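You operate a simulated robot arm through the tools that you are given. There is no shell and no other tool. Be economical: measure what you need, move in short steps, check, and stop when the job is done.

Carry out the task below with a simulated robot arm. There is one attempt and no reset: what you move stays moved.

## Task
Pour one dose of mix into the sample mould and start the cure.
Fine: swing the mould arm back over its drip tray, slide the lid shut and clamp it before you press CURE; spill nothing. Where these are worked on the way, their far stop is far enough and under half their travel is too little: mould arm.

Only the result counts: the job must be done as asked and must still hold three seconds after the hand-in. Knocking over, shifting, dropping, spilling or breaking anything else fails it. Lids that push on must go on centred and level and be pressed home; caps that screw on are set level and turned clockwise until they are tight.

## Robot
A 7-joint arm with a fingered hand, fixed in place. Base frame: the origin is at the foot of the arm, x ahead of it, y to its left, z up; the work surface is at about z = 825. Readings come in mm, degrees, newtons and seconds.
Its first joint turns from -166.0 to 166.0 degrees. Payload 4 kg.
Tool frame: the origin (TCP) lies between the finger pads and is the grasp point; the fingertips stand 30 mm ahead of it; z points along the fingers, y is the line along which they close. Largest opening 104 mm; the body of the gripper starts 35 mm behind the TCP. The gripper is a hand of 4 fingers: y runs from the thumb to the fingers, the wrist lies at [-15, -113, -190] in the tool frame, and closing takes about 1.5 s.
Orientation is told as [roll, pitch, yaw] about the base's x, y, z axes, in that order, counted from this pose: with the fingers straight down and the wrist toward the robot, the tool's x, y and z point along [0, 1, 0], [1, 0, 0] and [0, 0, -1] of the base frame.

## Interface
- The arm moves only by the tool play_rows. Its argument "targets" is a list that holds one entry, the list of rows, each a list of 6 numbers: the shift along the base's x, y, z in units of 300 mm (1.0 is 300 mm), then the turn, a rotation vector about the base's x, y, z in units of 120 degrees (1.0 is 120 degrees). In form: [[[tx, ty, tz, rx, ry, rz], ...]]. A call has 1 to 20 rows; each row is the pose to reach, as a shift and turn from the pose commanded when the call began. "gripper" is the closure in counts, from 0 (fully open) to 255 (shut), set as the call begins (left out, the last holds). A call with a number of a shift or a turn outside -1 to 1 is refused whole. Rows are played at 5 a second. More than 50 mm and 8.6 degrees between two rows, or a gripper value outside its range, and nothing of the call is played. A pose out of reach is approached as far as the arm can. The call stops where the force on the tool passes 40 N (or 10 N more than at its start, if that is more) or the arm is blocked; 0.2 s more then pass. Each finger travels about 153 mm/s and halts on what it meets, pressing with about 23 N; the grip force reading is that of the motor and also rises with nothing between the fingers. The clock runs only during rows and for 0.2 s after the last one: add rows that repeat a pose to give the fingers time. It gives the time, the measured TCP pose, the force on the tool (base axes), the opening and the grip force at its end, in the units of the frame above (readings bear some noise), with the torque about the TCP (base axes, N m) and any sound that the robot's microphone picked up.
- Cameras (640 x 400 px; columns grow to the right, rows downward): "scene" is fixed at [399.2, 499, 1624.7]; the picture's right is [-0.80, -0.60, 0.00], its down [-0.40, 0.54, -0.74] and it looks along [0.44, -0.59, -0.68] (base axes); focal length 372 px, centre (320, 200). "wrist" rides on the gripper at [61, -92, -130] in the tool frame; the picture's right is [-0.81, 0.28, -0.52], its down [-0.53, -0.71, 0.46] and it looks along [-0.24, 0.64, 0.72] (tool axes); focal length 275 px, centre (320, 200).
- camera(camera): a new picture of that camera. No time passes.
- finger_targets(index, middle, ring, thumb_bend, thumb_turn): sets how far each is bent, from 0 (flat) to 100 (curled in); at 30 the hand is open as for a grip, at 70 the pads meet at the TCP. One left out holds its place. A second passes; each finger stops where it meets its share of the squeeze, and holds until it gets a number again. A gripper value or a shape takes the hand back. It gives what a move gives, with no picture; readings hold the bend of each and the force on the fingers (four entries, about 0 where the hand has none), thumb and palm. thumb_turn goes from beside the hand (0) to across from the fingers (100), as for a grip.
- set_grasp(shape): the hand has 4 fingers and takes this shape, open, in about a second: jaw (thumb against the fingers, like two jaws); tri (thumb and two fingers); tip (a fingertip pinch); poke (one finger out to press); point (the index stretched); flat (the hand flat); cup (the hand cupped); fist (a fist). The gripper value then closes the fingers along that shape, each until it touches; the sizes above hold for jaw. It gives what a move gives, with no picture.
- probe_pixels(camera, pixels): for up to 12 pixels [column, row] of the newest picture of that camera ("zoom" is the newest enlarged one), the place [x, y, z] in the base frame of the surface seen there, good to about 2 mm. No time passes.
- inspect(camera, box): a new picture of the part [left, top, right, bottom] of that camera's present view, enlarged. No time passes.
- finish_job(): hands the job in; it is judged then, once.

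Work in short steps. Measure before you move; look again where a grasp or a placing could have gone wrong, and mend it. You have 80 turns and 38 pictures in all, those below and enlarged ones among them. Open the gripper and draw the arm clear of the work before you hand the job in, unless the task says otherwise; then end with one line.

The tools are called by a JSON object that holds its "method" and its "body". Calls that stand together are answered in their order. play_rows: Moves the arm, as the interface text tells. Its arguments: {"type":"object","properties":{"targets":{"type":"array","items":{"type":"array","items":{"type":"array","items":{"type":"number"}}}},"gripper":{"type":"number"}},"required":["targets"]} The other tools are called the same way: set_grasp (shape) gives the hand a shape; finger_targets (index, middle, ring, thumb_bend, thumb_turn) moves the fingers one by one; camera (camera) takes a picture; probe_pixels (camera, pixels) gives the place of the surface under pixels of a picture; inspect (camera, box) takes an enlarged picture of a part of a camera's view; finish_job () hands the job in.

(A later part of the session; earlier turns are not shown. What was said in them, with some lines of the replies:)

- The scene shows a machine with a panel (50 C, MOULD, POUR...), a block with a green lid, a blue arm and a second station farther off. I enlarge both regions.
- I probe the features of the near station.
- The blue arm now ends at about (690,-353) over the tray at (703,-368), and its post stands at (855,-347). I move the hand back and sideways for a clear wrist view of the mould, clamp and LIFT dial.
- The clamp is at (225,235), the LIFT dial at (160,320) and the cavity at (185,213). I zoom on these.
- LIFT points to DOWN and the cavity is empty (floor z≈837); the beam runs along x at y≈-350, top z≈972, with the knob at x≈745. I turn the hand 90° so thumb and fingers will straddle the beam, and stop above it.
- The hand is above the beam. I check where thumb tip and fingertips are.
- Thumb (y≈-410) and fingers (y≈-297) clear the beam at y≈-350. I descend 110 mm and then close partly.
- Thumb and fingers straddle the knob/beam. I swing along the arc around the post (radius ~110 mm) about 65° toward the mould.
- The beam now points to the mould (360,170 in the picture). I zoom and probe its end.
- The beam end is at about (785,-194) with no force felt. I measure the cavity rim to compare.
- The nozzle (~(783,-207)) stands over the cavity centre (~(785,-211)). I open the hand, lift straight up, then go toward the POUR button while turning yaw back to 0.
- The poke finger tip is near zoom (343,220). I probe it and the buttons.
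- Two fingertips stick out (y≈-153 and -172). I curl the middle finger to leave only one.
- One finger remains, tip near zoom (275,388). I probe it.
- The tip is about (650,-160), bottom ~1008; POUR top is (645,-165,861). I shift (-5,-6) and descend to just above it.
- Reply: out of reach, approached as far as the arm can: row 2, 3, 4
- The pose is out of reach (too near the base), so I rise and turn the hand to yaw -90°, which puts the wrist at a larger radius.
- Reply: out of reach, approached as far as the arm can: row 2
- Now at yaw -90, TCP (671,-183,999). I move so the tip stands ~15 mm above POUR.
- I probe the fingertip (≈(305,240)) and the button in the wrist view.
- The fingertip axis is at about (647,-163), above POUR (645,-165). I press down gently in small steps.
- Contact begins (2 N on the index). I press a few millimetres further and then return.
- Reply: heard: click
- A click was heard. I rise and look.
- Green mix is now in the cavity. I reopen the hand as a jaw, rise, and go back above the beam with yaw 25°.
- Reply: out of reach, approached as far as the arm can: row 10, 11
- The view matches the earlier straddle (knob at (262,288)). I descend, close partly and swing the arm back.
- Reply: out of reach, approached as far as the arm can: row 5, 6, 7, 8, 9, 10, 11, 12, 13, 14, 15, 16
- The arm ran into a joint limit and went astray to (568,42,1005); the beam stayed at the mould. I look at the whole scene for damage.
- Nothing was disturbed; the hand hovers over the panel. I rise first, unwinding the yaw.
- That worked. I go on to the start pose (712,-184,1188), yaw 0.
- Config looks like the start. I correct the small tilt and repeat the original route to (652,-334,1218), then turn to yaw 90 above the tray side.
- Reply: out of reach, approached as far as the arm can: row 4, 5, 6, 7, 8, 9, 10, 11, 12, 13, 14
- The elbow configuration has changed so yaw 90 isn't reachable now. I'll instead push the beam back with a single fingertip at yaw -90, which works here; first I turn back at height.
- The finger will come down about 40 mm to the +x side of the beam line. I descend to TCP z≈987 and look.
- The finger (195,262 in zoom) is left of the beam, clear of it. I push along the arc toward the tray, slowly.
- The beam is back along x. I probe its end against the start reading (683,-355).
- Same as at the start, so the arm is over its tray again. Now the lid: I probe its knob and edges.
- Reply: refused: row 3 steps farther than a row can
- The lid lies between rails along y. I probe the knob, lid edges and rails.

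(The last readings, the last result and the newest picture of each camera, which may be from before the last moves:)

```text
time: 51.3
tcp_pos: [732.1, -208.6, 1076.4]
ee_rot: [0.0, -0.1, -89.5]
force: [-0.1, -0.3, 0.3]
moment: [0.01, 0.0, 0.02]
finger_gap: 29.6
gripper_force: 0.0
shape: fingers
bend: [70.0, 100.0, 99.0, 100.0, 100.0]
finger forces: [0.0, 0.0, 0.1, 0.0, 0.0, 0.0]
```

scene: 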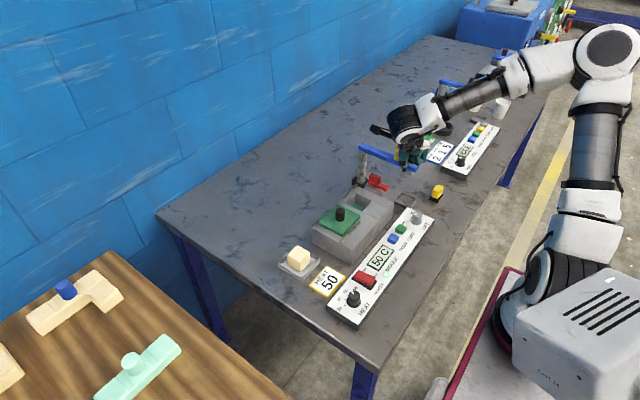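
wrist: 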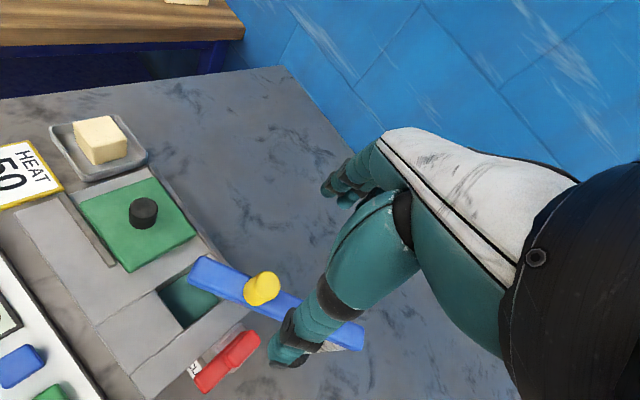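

Lid knob centre (783,-109), lid top ~898; it must slide ~102 mm toward -y. I go behind the knob (finger at (783,-75)) and descend to tip z≈908.

{"method": "play_rows", "body": {"targets": [[[0.05, 0.12, 0, 0, 0, 0], [0.1, 0.24, 0, 0, 0, 0], [0.15, 0.36, 0, 0, 0, 0], [0.15, 0.452, -0.05, 0, 0, 0], [0.15, 0.452, -0.18, 0, 0, 0], [0.15, 0.452, -0.31, 0, 0, 0], [0.15, 0.452, -0.4, 0, 0, 0], [0.15, 0.452, -0.468, 0, 0, 0]]]}}

{"method": "inspect", "body": {"camera": "scene", "box": [290, 150, 410, 250]}}

```text
time: 53.1
tcp_pos: [778.6, -71.7, 935.2]
ee_rot: [0.0, 0.1, -89.3]
force: [-0.6, 0.2, 0.0]
moment: [-0.04, -0.05, 0.01]
finger_gap: 29.7
gripper_force: 0.1
shape: fingers
bend: [70.0, 100.0, 99.0, 100.0, 100.0]
finger forces: [0.1, 0.1, 0.0, 0.0, 0.0, 0.0]
```

```text
4.00 times, centred on (350, 200) of scene
```

zoom: 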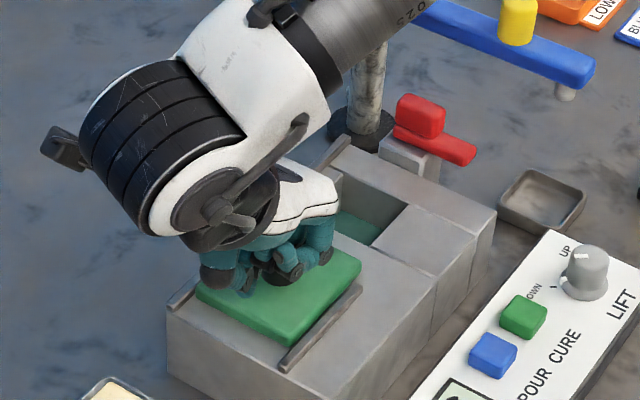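

No contact yet. I push toward -y in small steps.

{"method": "play_rows", "body": {"targets": [[[0, -0.03, 0, 0, 0, 0], [0, -0.06, 0, 0, 0, 0], [0, -0.08, 0, 0, 0, 0], [0, -0.1, 0, 0, 0, 0], [0, -0.12, 0, 0, 0, 0], [0, -0.14, 0, 0, 0, 0], [0, -0.16, 0, 0, 0, 0], [0, -0.18, 0, 0, 0, 0], [0, -0.2, 0, 0, 0, 0], [0, -0.22, 0, 0, 0, 0], [0, -0.24, 0, 0, 0, 0], [0, -0.26, 0, 0, 0, 0], [0, -0.28, 0, 0, 0, 0], [0, -0.3, 0, 0, 0, 0], [0, -0.32, 0, 0, 0, 0], [0, -0.34, 0, 0, 0, 0], [0, -0.36, 0, 0, 0, 0]]]}}

```text
time: 56.7
tcp_pos: [777.9, -179.6, 935.3]
ee_rot: [0.0, 0.0, -89.4]
force: [0.0, -0.4, -0.7]
moment: [-0.03, -0.01, 0.01]
finger_gap: 29.7
gripper_force: 0.1
shape: fingers
bend: [70.0, 100.0, 99.0, 100.0, 100.0]
finger forces: [0.0, 0.0, 0.1, 0.0, 0.0, 0.1]
```

No force felt; I check that the lid moves along.

{"method": "inspect", "body": {"camera": "scene", "box": [300, 150, 420, 250]}}

{"method": "probe_pixels", "body": {"camera": "zoom", "pixels": [[250, 200], [260, 250], [300, 280], [320, 215], [330, 250], [200, 270]]}}

```text
4.00 times, centred on (360, 200) of scene
```

zoom: 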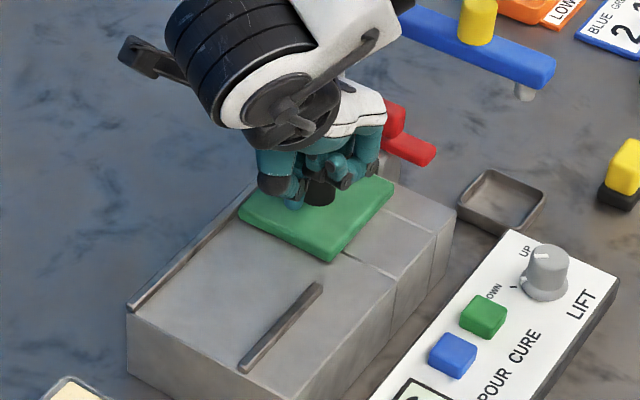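

```text
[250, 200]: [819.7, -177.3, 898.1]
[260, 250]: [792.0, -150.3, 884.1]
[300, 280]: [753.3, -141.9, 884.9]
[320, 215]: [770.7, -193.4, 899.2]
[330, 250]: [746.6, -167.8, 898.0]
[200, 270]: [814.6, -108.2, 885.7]
```

The lid follows. I push on in 3 mm steps looking for the stop.

{"method": "play_rows", "body": {"targets": [[[0, -0.01, 0, 0, 0, 0], [0, -0.02, 0, 0, 0, 0], [0, -0.03, 0, 0, 0, 0], [0, -0.035, 0, 0, 0, 0]]]}}

{"method": "play_rows", "body": {"targets": [[[0, -0.01, 0, 0, 0, 0], [0, -0.02, 0, 0, 0, 0]]]}}

```text
time: 57.7
tcp_pos: [778.6, -189.4, 936.7]
ee_rot: [0.1, 0.0, -89.3]
force: [4.5, 8.6, 0.6]
moment: [0.07, -0.02, 0.1]
finger_gap: 26.8
gripper_force: 4.7
shape: fingers
bend: [70.0, 100.0, 99.0, 100.0, 100.0]
finger forces: [9.2, 0.0, 0.1, 0.1, 0.1, 0.0]
```

```text
time: 58.3
tcp_pos: [777.3, -195.6, 937.7]
ee_rot: [0.1, 0.0, -89.3]
force: [3.1, 15.9, 9.3]
moment: [0.09, -0.09, 0.11]
finger_gap: 24.7
gripper_force: 8.7
shape: fingers
bend: [70.0, 100.0, 99.0, 100.0, 100.0]
finger forces: [18.3, 0.0, 0.0, 0.0, 0.1, 0.1]
```

The lid is at its stop (16 N). I back off, rise and take a wrist view of lid and clamp.

{"method": "play_rows", "body": {"targets": [[[0, 0.03, 0, 0, 0, 0], [0, 0.07, 0.02, 0, 0, 0], [0, 0.1, 0.12, 0, 0, 0], [0, 0.1, 0.25, 0, 0, 0], [0, 0.1, 0.38, 0, 0, 0]]]}}

{"method": "camera", "body": {"camera": "wrist"}}

```text
time: 59.5
tcp_pos: [776.2, -165.6, 1051.0]
ee_rot: [0.1, 0.0, -89.4]
force: [0.4, -0.1, -0.8]
moment: [0.04, 0.0, -0.03]
finger_gap: 29.7
gripper_force: 0.1
shape: fingers
bend: [70.0, 100.0, 99.0, 100.0, 100.0]
finger forces: [0.0, 0.0, 0.0, 0.0, 0.0, 0.1]
```

```text
5 pictures are left
```

wrist: 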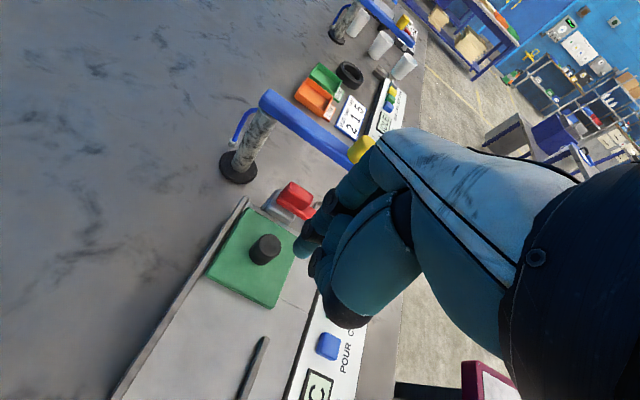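

The lid covers the cavity. I probe the clamp region densely in this picture to learn its shape.

{"method": "inspect", "body": {"camera": "wrist", "box": [230, 160, 340, 250]}}

```text
4.44 times, centred on (285, 205) of wrist
```

zoom: 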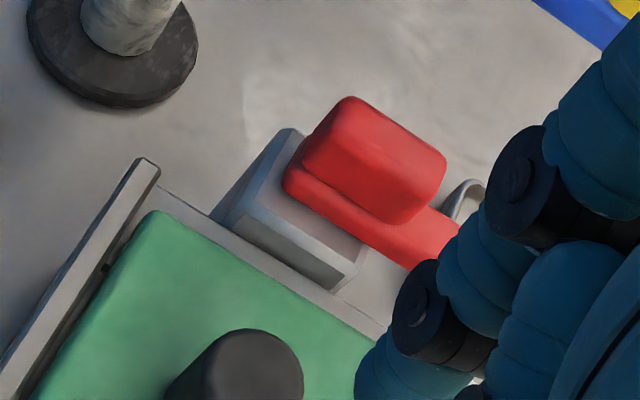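

{"method": "probe_pixels", "body": {"camera": "zoom", "pixels": [[292, 140], [225, 220], [335, 285], [355, 265], [292, 185], [350, 105], [435, 165], [405, 215], [310, 165], [420, 262], [440, 225], [240, 345]]}}

```text
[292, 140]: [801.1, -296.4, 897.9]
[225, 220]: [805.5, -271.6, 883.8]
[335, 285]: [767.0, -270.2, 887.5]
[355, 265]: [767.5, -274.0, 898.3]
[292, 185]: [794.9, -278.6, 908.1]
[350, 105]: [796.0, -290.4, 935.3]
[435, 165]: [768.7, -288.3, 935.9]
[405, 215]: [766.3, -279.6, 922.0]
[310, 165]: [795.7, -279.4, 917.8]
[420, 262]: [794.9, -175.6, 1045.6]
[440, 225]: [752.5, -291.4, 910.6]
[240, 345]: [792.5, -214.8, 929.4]
```

The clamp is a bar turning on a post at (782,-284): its grip block spans x 767–797, z 911–936 and the bar points to -x; it must swing clockwise so its tip comes over the lid. I start it by pushing the block's +x end toward -y from the lid side, where there is room.

{"method": "play_rows", "body": {"targets": [[[0.01, -0.15, 0, 0, 0, 0], [0.023, -0.305, 0, 0, 0, 0], [0.023, -0.305, -0.13, 0, 0, 0], [0.023, -0.305, -0.26, 0, 0, 0], [0.023, -0.305, -0.33, 0, 0, 0], [0.023, -0.305, -0.367, 0, 0, 0]]]}}

```text
time: 60.9
tcp_pos: [785.0, -257.7, 940.5]
ee_rot: [0.1, 0.0, -89.4]
force: [0.0, 0.1, 0.1]
moment: [-0.05, -0.03, -0.02]
finger_gap: 29.6
gripper_force: 0.1
shape: fingers
bend: [70.0, 100.0, 99.0, 100.0, 100.0]
finger forces: [0.1, 0.0, 0.0, 0.0, 0.1, 0.0]
```

No contact so far. I push along the small arc.

{"method": "play_rows", "body": {"targets": [[[0.013, -0.02, 0, 0, 0, 0], [0.015, -0.032, 0, 0, 0, 0], [0.025, -0.043, 0, 0, 0, 0], [0.034, -0.057, 0, 0, 0, 0]]]}}

```text
time: 61.9
tcp_pos: [795.0, -275.8, 940.2]
ee_rot: [0.0, 0.0, -89.4]
force: [0.9, 0.5, 0.5]
moment: [-0.01, -0.02, -0.01]
finger_gap: 29.6
gripper_force: 0.5
shape: fingers
bend: [70.0, 100.0, 99.0, 100.0, 100.0]
finger forces: [0.4, 0.0, 0.0, 0.0, 0.1, 0.1]
```

A slight contact; I continue a bit further around.

{"method": "play_rows", "body": {"targets": [[[0.004, -0.01, 0, 0, 0, 0], [0.005, -0.02, 0, 0, 0, 0], [0.003, -0.033, 0, 0, 0, 0], [-0.002, -0.04, 0, 0, 0, 0]]]}}

{"method": "inspect", "body": {"camera": "scene", "box": [330, 140, 430, 230]}}

```text
time: 62.9
tcp_pos: [794.5, -288.8, 941.0]
ee_rot: [0.0, 0.0, -89.4]
force: [0.5, 0.4, 1.1]
moment: [-0.02, -0.01, 0.03]
finger_gap: 29.6
gripper_force: 0.1
shape: fingers
bend: [70.0, 100.0, 99.0, 100.0, 100.0]
finger forces: [0.3, 0.1, 0.0, 0.0, 0.0, 0.0]
```

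```text
4.44 times, centred on (380, 185) of scene
```

zoom: 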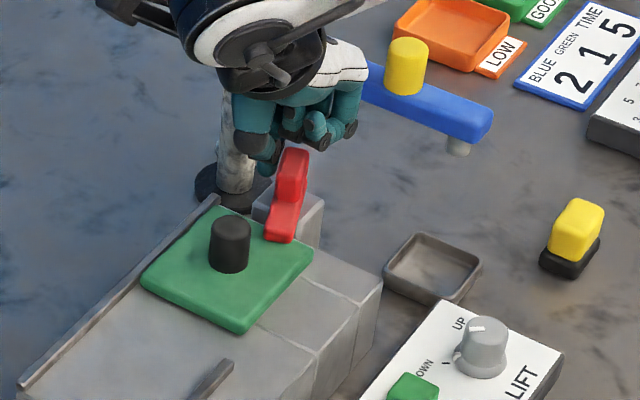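

The clamp turned easily; its bar now points over the lid. I measure its angle.

{"method": "probe_pixels", "body": {"camera": "zoom", "pixels": [[280, 228], [268, 228], [294, 232], [288, 205], [284, 237], [292, 170], [302, 155], [285, 160]]}}

```text
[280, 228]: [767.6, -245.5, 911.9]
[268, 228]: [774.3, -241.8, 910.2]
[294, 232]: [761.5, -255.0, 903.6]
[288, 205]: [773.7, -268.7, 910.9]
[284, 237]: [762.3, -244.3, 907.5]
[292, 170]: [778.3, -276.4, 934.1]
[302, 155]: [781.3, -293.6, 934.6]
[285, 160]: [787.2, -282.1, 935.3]
```

Turned about 70°; tip at (768,-244). The hand is well clear of the blue arm, so I continue pushing the block end around to the stop.

{"method": "play_rows", "body": {"targets": [[[-0.002, -0.012, 0, 0, 0, 0], [-0.006, -0.024, 0, 0, 0, 0], [-0.014, -0.03, 0, 0, 0, 0], [-0.022, -0.032, 0, 0, 0, 0], [-0.03, -0.033, 0, 0, 0, 0]]]}}

```text
time: 64.1
tcp_pos: [788.9, -295.2, 940.3]
ee_rot: [0.2, 0.0, -89.2]
force: [17.5, 3.6, 2.4]
moment: [0.08, -0.22, 0.08]
finger_gap: 30.6
gripper_force: 8.1
shape: fingers
bend: [70.0, 100.0, 99.0, 100.0, 100.0]
finger forces: [15.5, 0.0, 0.0, 0.1, 0.0, 0.1]
```

17 N – at the stop. I back away, rise and move above CURE, then check the clamp.

{"method": "play_rows", "body": {"targets": [[[0.04, 0.01, 0, 0, 0, 0], [0.07, 0.02, 0.03, 0, 0, 0], [0.07, 0.02, 0.15, 0, 0, 0], [0.07, 0.02, 0.3, 0, 0, 0], [0.0, 0.06, 0.38, 0, 0, 0], [-0.1, 0.12, 0.38, 0, 0, 0], [-0.2, 0.18, 0.38, 0, 0, 0], [-0.3, 0.23, 0.38, 0, 0, 0], [-0.4, 0.27, 0.34, 0, 0, 0], [-0.48, 0.287, 0.28, 0, 0, 0], [-0.48, 0.287, 0.28, 0, 0, 0]]]}}

{"method": "inspect", "body": {"camera": "scene", "box": [330, 140, 430, 230]}}

{"method": "probe_pixels", "body": {"camera": "zoom", "pixels": [[280, 228], [268, 228], [268, 236], [290, 215], [285, 240], [292, 170], [260, 230], [275, 215]]}}

```text
time: 66.5
tcp_pos: [642.6, -209.4, 1024.2]
ee_rot: [0.0, 0.0, -89.3]
force: [0.2, -0.2, 1.0]
moment: [-0.01, 0.0, 0.0]
finger_gap: 29.8
gripper_force: 0.0
shape: fingers
bend: [70.0, 100.0, 99.0, 100.0, 100.0]
finger forces: [0.0, 0.1, 0.0, 0.0, 0.1, 0.0]
```

```text
4.44 times, centred on (380, 185) of scene
```

zoom: 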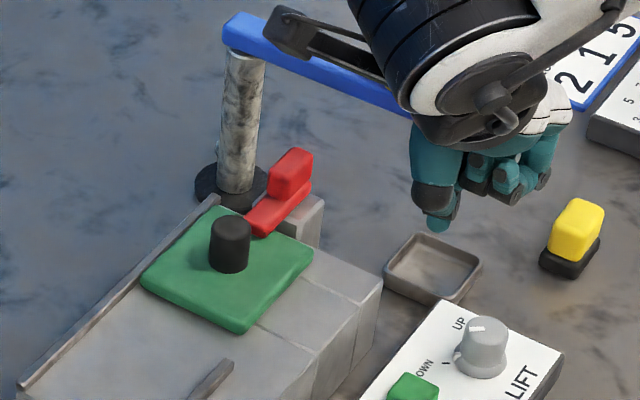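

```text
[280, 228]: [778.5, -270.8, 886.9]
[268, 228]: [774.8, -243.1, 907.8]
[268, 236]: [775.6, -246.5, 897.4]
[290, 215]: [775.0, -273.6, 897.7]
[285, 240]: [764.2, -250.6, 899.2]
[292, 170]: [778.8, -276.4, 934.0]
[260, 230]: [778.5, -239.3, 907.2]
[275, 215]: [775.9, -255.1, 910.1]
```

The clamp lies fully across the lid. I press CURE: descend and press to the depth that clicked for POUR.

{"method": "play_rows", "body": {"targets": [[[-0.005, 0, -0.14, 0, 0, 0], [-0.005, 0, -0.28, 0, 0, 0], [-0.005, 0, -0.4, 0, 0, 0], [-0.005, 0, -0.44, 0, 0, 0], [-0.005, 0, -0.455, 0, 0, 0], [-0.005, 0, -0.465, 0, 0, 0], [-0.005, 0, -0.474, 0, 0, 0]]]}}

```text
time: 68.1
tcp_pos: [641.1, -210.9, 883.0]
ee_rot: [0.2, -0.1, -89.5]
force: [2.6, -1.7, 9.3]
moment: [-0.08, -0.11, -0.03]
finger_gap: 29.7
gripper_force: 5.1
shape: fingers
bend: [70.0, 100.0, 99.0, 100.0, 100.0]
finger forces: [9.5, 0.0, 0.0, 0.1, 0.1, 0.1]
heard: click
```

A click. I rise, draw clear and open the hand.

{"method": "play_rows", "body": {"targets": [[[0, 0, 0.1, 0, 0, 0], [0, 0, 0.25, 0, 0, 0], [0, 0, 0.4, 0, 0, 0], [0, 0, 0.55, 0, 0, 0], [0, 0, 0.7, 0, 0, 0]]]}}

{"method": "set_grasp", "body": {"shape": "jaw"}}

{"method": "camera", "body": {"camera": "scene"}}

{"method": "inspect", "body": {"camera": "scene", "box": [320, 150, 450, 320]}}

```text
time: 69.3
tcp_pos: [642.2, -211.1, 1089.9]
ee_rot: [0.0, 0.0, -89.3]
force: [-0.3, -0.3, 0.6]
moment: [0.04, -0.01, 0.02]
finger_gap: 29.8
gripper_force: 0.2
shape: fingers
bend: [70.0, 100.0, 99.0, 100.0, 100.0]
finger forces: [0.0, 0.0, 0.0, 0.0, 0.0, 0.1]
```

```text
time: 70.2
tcp_pos: [642.3, -210.0, 1089.9]
ee_rot: [0.0, 0.1, -89.5]
force: [0.4, -0.2, 0.4]
moment: [0.02, -0.03, 0.0]
finger_gap: 104.1
gripper_force: 0.0
shape: jaw
bend: [30.0, 30.0, 30.0, 30.0, 98.0]
finger forces: [0.1, 0.1, 0.0, 0.0, 0.0, 0.0]
```

```text
1 pictures are left
```

scene: 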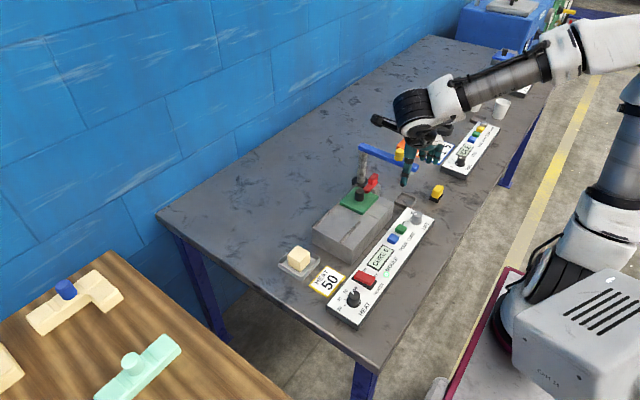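

```text
2.35 times, centred on (385, 235) of scene
```

zoom: 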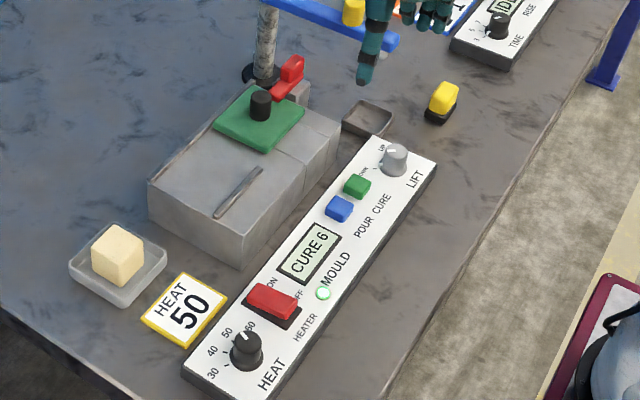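

The display reads "CURE 6": the cure is running, with lid shut, clamp on and arm over the tray. I raise the arm clear and hand in.

{"method": "play_rows", "body": {"targets": [[[0, 0.03, 0.15, 0, 0, 0], [0, 0.06, 0.3, 0, 0, 0], [0, 0.06, 0.4, 0, 0, 0]]]}}

{"method": "finish_job", "body": {}}

```text
time: 71.0
tcp_pos: [642.4, -191.9, 1211.4]
ee_rot: [-0.1, 0.0, -89.4]
force: [-0.2, 0.4, -0.4]
moment: [-0.02, 0.0, -0.04]
finger_gap: 104.0
gripper_force: 0.0
shape: jaw
bend: [30.0, 30.0, 30.0, 30.0, 98.0]
finger forces: [0.0, 0.0, 0.0, 0.0, 0.0, 0.1]
```

```text
The job is handed in.
```

One dose is in the mould, the mould arm is back over its drip tray, the lid is shut and clamped, and the cure is running (display "CURE 6"); midway the robot arm strayed over the panel, but the pictures show no spill and nothing else moved.
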